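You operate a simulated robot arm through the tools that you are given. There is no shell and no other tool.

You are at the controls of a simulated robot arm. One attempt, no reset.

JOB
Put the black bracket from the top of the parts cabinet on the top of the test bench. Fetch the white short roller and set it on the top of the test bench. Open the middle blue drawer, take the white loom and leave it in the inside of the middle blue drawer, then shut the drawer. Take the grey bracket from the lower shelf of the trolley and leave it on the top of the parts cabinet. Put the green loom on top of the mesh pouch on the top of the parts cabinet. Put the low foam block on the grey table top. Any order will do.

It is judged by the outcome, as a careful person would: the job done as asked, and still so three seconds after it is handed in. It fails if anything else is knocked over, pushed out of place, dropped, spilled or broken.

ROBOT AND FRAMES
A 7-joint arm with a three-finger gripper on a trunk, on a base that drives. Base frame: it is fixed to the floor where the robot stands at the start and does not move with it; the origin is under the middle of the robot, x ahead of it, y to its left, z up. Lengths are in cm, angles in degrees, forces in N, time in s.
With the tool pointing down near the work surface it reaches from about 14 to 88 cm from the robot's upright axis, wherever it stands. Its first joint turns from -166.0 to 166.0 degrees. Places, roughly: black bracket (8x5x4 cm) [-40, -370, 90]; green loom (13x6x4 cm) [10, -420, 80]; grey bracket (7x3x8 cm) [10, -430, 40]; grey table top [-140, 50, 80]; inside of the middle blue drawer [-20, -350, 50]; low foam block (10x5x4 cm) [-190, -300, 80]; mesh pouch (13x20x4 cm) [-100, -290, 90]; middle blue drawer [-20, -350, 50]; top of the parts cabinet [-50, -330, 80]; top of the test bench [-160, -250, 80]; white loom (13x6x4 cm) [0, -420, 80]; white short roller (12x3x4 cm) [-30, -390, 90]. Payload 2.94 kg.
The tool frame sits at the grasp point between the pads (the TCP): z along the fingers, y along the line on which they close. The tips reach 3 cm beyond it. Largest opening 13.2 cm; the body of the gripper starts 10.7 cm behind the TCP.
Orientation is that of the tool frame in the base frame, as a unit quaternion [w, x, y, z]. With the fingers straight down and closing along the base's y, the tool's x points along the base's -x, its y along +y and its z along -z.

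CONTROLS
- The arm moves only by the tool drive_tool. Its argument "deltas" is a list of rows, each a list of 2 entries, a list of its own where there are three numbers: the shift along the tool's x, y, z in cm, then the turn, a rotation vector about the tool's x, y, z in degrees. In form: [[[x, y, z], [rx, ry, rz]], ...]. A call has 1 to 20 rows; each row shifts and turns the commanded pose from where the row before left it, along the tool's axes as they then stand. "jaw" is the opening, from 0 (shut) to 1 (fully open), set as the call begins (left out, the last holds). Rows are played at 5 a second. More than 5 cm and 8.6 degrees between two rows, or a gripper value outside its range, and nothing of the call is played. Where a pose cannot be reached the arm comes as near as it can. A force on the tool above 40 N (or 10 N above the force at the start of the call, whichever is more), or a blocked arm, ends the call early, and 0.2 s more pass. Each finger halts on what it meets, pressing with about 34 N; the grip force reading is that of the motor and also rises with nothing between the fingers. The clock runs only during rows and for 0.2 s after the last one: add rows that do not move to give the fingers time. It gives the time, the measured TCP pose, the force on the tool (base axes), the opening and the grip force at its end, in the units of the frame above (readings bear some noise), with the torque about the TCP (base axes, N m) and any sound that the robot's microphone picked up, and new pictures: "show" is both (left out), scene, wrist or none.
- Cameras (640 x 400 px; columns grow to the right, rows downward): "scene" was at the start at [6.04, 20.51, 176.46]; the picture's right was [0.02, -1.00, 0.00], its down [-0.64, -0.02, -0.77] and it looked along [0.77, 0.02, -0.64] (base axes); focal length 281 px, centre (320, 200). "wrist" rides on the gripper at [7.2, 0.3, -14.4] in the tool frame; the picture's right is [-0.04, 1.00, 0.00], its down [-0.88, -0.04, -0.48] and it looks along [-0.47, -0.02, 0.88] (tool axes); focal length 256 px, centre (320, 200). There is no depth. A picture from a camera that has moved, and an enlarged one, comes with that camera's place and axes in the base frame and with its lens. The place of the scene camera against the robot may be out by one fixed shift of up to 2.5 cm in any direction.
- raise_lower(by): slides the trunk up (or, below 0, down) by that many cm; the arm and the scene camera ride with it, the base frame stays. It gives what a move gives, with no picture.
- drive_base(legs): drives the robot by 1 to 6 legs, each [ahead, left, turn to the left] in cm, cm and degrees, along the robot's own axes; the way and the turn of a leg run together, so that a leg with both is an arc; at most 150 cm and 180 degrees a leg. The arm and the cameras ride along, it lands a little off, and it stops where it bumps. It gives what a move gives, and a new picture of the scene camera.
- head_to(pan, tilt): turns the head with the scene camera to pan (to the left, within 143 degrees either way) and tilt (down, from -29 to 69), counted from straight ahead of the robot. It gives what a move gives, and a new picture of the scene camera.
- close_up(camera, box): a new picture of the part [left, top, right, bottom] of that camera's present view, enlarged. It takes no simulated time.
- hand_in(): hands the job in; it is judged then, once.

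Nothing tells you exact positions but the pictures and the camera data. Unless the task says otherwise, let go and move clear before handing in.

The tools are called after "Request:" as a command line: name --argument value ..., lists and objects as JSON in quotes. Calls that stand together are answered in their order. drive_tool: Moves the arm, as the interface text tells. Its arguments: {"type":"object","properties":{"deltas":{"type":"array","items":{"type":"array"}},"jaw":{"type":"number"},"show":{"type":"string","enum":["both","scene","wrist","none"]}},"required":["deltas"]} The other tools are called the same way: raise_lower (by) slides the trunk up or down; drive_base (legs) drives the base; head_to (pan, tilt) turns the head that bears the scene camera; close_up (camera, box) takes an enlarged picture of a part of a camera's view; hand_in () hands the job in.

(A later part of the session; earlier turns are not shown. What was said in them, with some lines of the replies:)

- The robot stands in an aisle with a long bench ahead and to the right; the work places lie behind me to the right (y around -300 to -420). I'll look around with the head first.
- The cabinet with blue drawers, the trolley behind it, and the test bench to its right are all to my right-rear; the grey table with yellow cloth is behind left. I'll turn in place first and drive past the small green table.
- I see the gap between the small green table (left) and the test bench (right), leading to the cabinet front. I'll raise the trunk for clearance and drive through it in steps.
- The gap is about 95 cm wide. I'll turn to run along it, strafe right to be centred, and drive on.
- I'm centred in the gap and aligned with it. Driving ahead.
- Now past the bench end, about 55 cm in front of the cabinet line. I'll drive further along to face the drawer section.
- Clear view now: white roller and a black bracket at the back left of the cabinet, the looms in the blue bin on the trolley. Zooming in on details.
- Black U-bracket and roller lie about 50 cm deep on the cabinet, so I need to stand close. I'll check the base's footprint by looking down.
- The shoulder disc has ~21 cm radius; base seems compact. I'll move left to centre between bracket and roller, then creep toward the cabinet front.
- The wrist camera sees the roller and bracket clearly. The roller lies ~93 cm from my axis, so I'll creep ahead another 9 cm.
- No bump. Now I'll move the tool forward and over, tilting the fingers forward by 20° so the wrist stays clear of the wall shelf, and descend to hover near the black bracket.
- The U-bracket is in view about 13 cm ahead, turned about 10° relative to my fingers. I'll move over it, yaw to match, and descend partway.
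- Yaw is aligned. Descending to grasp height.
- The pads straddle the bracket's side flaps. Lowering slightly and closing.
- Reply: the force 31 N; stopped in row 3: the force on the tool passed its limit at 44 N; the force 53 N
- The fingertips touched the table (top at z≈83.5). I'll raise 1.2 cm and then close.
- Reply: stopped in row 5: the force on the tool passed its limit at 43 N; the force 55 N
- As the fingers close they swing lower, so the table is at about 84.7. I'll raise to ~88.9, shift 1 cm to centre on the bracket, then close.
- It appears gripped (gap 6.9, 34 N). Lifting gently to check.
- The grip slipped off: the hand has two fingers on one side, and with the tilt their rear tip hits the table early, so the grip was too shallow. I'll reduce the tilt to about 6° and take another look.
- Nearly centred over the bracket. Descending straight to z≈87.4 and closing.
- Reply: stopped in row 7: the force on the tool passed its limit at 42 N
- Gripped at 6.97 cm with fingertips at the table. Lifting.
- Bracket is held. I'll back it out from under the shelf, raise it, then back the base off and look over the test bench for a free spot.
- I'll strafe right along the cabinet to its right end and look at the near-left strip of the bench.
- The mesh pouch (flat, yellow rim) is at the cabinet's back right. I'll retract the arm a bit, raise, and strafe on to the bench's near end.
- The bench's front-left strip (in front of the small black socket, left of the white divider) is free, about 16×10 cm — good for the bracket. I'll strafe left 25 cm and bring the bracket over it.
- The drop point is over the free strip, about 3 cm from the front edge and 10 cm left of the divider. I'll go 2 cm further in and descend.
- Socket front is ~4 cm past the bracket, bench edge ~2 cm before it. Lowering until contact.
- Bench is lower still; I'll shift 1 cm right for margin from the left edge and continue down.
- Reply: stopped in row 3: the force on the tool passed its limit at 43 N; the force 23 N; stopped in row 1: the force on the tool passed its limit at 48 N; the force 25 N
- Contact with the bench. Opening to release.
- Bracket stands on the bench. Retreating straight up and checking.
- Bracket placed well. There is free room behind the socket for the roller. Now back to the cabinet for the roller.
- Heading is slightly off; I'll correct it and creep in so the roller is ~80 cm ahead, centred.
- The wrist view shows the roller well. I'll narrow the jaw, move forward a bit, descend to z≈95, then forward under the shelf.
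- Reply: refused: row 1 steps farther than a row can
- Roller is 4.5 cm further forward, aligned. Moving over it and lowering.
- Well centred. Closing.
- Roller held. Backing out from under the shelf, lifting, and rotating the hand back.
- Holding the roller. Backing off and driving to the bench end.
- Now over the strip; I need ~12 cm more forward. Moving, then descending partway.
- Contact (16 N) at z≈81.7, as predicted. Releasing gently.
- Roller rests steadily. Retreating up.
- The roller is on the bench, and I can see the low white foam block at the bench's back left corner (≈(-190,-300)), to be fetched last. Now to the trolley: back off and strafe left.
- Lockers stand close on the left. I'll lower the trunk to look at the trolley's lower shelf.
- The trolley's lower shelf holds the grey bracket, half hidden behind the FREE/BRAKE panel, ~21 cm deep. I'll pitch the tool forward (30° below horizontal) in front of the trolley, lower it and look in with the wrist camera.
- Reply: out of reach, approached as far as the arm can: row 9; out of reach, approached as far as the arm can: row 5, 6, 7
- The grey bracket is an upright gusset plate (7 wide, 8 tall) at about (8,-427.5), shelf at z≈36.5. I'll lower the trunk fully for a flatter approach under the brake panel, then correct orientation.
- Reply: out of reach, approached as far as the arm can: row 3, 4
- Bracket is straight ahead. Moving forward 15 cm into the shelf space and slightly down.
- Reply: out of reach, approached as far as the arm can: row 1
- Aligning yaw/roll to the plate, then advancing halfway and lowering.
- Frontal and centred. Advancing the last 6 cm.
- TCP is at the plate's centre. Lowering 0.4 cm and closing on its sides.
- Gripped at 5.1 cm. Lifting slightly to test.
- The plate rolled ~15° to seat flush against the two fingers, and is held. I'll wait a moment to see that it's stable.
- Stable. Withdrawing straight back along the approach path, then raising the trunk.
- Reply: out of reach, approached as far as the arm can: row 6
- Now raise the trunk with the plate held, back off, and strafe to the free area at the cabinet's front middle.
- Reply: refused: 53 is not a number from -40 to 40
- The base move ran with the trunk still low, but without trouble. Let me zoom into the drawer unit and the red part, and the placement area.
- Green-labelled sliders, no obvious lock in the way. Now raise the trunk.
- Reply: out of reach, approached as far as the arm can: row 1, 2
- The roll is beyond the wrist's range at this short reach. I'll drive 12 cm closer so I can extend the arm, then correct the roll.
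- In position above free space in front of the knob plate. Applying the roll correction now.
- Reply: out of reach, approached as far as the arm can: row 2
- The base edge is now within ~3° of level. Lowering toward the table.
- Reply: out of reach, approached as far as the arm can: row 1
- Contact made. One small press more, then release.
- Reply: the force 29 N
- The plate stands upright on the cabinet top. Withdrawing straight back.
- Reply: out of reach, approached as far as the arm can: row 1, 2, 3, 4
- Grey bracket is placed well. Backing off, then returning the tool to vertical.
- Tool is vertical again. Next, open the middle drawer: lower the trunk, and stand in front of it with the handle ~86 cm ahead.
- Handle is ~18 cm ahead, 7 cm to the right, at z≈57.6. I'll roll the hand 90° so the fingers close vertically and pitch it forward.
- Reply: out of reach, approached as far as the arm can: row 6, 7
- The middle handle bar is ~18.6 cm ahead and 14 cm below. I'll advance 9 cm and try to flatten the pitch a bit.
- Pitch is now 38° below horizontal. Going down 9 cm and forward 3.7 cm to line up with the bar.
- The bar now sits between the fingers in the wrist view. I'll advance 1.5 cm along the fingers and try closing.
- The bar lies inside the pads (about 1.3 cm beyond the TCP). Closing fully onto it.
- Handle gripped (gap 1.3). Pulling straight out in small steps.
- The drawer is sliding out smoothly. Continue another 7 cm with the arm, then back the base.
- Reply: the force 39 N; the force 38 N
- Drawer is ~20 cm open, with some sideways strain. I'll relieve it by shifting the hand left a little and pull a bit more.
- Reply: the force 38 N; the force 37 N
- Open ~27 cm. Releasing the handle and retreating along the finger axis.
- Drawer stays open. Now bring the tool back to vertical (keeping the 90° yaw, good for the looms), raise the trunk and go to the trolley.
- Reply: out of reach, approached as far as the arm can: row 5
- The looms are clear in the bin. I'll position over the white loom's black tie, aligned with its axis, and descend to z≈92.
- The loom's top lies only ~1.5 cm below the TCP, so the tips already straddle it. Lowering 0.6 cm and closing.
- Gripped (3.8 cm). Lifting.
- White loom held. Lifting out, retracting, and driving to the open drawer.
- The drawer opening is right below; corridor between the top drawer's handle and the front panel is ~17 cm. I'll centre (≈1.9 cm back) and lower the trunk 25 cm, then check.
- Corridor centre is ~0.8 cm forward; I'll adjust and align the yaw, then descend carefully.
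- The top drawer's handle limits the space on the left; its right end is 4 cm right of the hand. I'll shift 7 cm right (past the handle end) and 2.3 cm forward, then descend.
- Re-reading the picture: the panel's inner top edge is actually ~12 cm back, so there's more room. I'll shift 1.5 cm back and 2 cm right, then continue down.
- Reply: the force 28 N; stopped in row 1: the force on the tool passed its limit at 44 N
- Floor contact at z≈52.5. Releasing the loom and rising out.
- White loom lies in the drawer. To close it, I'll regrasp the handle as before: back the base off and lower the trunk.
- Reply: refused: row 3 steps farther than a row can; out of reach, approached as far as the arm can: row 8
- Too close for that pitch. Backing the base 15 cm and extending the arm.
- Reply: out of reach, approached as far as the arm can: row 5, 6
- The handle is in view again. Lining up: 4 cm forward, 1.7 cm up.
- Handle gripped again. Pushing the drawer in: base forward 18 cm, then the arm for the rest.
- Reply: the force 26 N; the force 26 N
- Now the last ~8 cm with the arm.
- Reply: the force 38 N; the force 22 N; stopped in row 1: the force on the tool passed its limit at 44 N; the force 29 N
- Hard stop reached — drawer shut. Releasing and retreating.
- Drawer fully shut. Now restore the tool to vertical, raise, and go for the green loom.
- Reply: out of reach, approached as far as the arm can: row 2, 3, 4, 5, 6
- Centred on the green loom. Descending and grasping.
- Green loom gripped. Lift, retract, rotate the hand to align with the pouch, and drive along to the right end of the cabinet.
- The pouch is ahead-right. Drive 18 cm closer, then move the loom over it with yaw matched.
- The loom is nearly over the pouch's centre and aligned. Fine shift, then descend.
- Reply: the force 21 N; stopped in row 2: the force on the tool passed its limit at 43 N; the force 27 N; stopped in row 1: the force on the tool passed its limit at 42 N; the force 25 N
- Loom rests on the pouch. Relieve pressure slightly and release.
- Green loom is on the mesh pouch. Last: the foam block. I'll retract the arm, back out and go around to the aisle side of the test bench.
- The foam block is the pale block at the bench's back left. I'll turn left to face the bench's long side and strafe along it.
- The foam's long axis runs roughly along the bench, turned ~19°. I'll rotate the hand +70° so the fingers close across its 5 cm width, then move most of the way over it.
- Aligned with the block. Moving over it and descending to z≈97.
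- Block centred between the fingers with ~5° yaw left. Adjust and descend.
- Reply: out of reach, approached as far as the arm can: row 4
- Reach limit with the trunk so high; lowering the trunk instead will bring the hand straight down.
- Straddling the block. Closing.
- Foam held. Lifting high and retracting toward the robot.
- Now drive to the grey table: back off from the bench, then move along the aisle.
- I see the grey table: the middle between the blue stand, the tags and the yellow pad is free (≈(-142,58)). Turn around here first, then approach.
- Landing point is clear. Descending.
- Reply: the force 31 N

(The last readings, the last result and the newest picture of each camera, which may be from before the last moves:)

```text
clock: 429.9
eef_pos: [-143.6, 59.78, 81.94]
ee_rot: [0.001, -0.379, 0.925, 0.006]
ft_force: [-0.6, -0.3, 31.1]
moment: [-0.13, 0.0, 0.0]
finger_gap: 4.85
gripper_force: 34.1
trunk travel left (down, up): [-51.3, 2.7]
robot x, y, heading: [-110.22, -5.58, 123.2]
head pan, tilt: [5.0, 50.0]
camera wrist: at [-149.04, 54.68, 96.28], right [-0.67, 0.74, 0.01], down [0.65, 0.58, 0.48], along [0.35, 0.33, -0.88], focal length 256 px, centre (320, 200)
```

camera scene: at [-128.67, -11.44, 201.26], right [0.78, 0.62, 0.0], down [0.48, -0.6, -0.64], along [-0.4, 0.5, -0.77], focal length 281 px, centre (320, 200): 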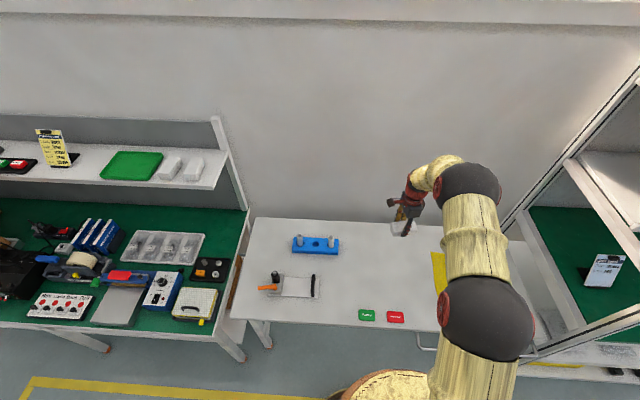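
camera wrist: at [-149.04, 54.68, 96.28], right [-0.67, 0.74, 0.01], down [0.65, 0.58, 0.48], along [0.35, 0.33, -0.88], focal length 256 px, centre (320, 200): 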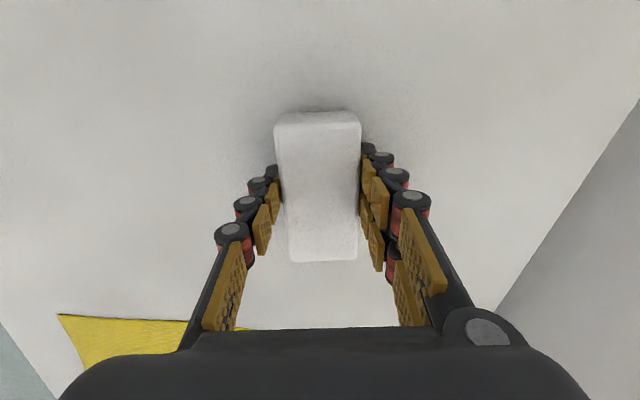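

Firm contact with the table. Releasing and withdrawing upward.

Request:
drive_tool --deltas '[[[0, 0, -0.3], [0, 0, 0]], [[0, 0, 0], [0, 0, 0]], [[0, 0, 0], [0, 0, 0]], [[0, 0, 0], [0, 0, 0]], [[0, 0, 0], [0, 0, 0]]]' --jaw 0.65 --show "wrist"

Request:
drive_tool --deltas '[[[0, 0, -1.5], [0, 0, 0]], [[0, 0, -4], [0, 0, 0]], [[0, 0, -4.7], [0, 0, 0]], [[0, 0, -4.7], [0, 0, 0]], [[0, 0, -4.7], [0, 0, 0]], [[0, 0, -4.7], [0, 0, 0]], [[0, 0, -4.7], [0, 0, 0]], [[0, -4.5, 0], [0, 0, 0]], [[0, -4.5, 0], [0, 0, 0]], [[0, -4.5, 0], [0, 0, 0]], [[0, -4.5, 0], [0, 0, 0]], [[0, 0, 0], [0, 0, 0]]]'

```text
clock: 431.1
eef_pos: [-143.34, 59.7, 81.82]
ee_rot: [0.002, -0.379, 0.925, 0.003]
ft_force: [0.9, -0.1, -0.5]
moment: [0.0, -0.01, -0.01]
finger_gap: 8.59
gripper_force: 0.1
trunk travel left (down, up): [-51.3, 2.7]
robot x, y, heading: [-110.15, -5.89, 123.2]
head pan, tilt: [5.0, 50.0]
camera wrist: at [-149.0, 54.62, 96.29], right [-0.67, 0.74, 0.01], down [0.65, 0.59, 0.48], along [0.35, 0.33, -0.88], focal length 256 px, centre (320, 200)
```

wrist: 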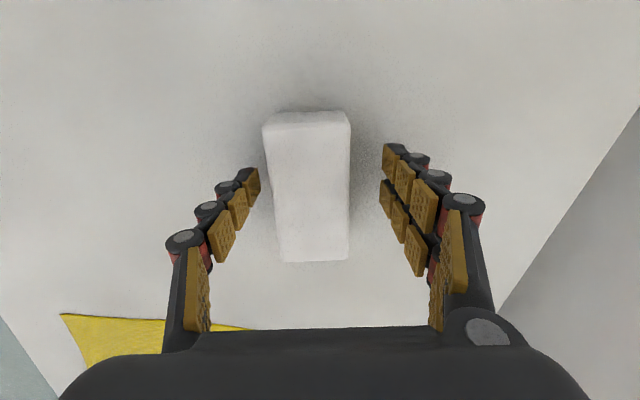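

```text
clock: 433.7
eef_pos: [-130.92, 46.97, 110.78]
ee_rot: [0.001, -0.379, 0.926, 0.004]
ft_force: [-0.4, 0.6, -0.4]
moment: [-0.04, -0.03, 0.0]
finger_gap: 8.56
gripper_force: 0.1
trunk travel left (down, up): [-51.3, 2.7]
robot x, y, heading: [-109.64, -5.71, 123.2]
head pan, tilt: [5.0, 50.0]
camera scene: at [-128.74, -11.32, 201.25], right [0.78, 0.62, 0.0], down [0.48, -0.6, -0.64], along [-0.4, 0.5, -0.77], focal length 281 px, centre (320, 200)
camera wrist: at [-136.51, 42.0, 125.28], right [-0.67, 0.74, 0.01], down [0.65, 0.59, 0.48], along [0.35, 0.33, -0.88], focal length 256 px, centre (320, 200)
```

scene: 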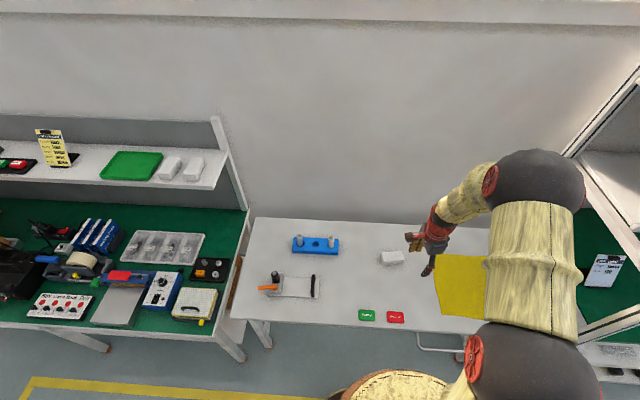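
wrist: 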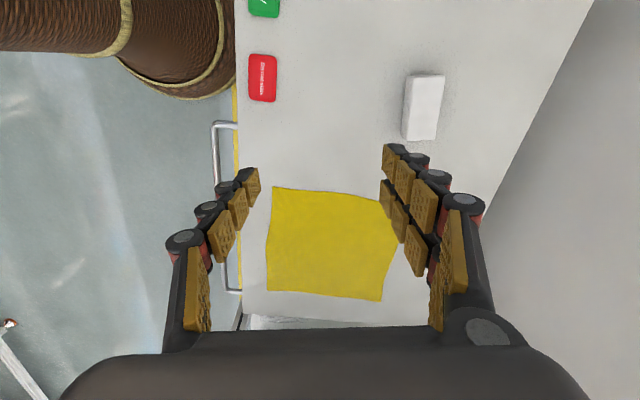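

All items are in place and the foam block sits on the grey table. I'll move the robot clear and hand in.

Request:
drive_base --legs '[[-20, 0, 0]]'

Request:
head_to --pan 143 --tilt 20

```text
clock: 435.2
eef_pos: [-119.81, 30.31, 110.96]
ee_rot: [0.001, -0.378, 0.926, 0.004]
ft_force: [0.1, -0.4, 0.1]
moment: [0.04, 0.03, 0.0]
finger_gap: 8.6
gripper_force: 0.2
trunk travel left (down, up): [-51.3, 2.7]
robot x, y, heading: [-99.3, -22.89, 123.4]
head pan, tilt: [5.0, 50.0]
camera scene: at [-117.62, -28.18, 201.26], right [0.78, 0.62, 0.0], down [0.47, -0.6, -0.64], along [-0.4, 0.5, -0.77], focal length 281 px, centre (320, 200)
```

scene: 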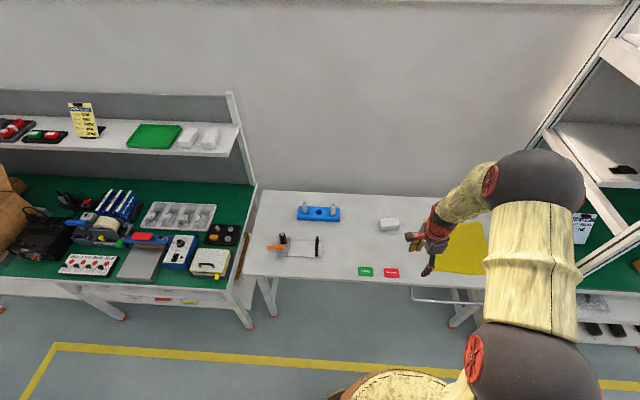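

```text
clock: 437.5
eef_pos: [-119.78, 30.46, 110.87]
ee_rot: [0.002, -0.379, 0.926, 0.003]
ft_force: [-0.2, -0.2, 0.3]
moment: [0.01, -0.01, -0.03]
finger_gap: 8.59
gripper_force: 0.1
trunk travel left (down, up): [-51.3, 2.7]
robot x, y, heading: [-99.41, -22.46, 123.4]
head pan, tilt: [143.0, 20.0]
camera scene: at [-113.58, -43.31, 205.82], right [-1.0, 0.06, 0.0], down [0.02, 0.34, -0.94], along [-0.06, -0.94, -0.34], focal length 281 px, centre (320, 200)
```

scene: 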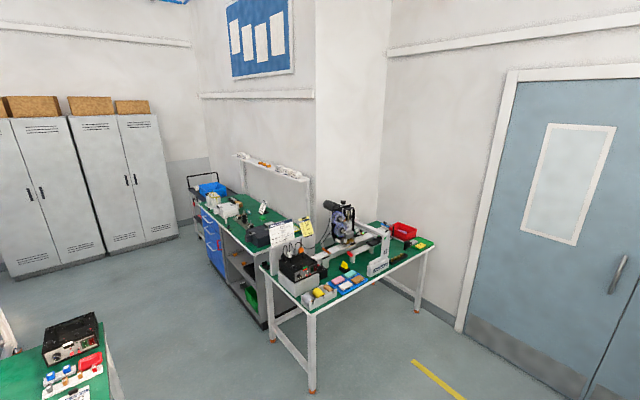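

Nothing looks disturbed: the drawers are shut and the bench, cabinet and trolley stand as they were. Handing in.

Request:
hand_in

```text
The job is handed in.
```

I carried out all six parts of the job and handed it in; I have not been told the result.

| Item | Where it is now |
|---|---|
| Black bracket | Test bench, front-left strip |
| White short roller | Test bench, left strip behind the small black socket |
| White loom | Inside the middle blue drawer, pushed shut to its stop |
| Grey bracket | Cabinet top, standing upright in front of the knob plate |
| Green loom | On top of the mesh pouch on the cabinet |
| Low foam block | Grey table top, in the clear middle area |

The black bracket slipped out of the grip on the first lift. It stayed on the cabinet top, and a second grasp held. While I positioned for it, the fingertips pressed on the cabinet top a few times. The white roller may have shifted up to about 0.5 cm there before I fetched it.

In the pictures I took as I went, I saw nothing knocked over or out of place. A last look back from the grey table showed the same for the cabinet, trolley and test bench. I did not go back to check each placed item up close before handing in.
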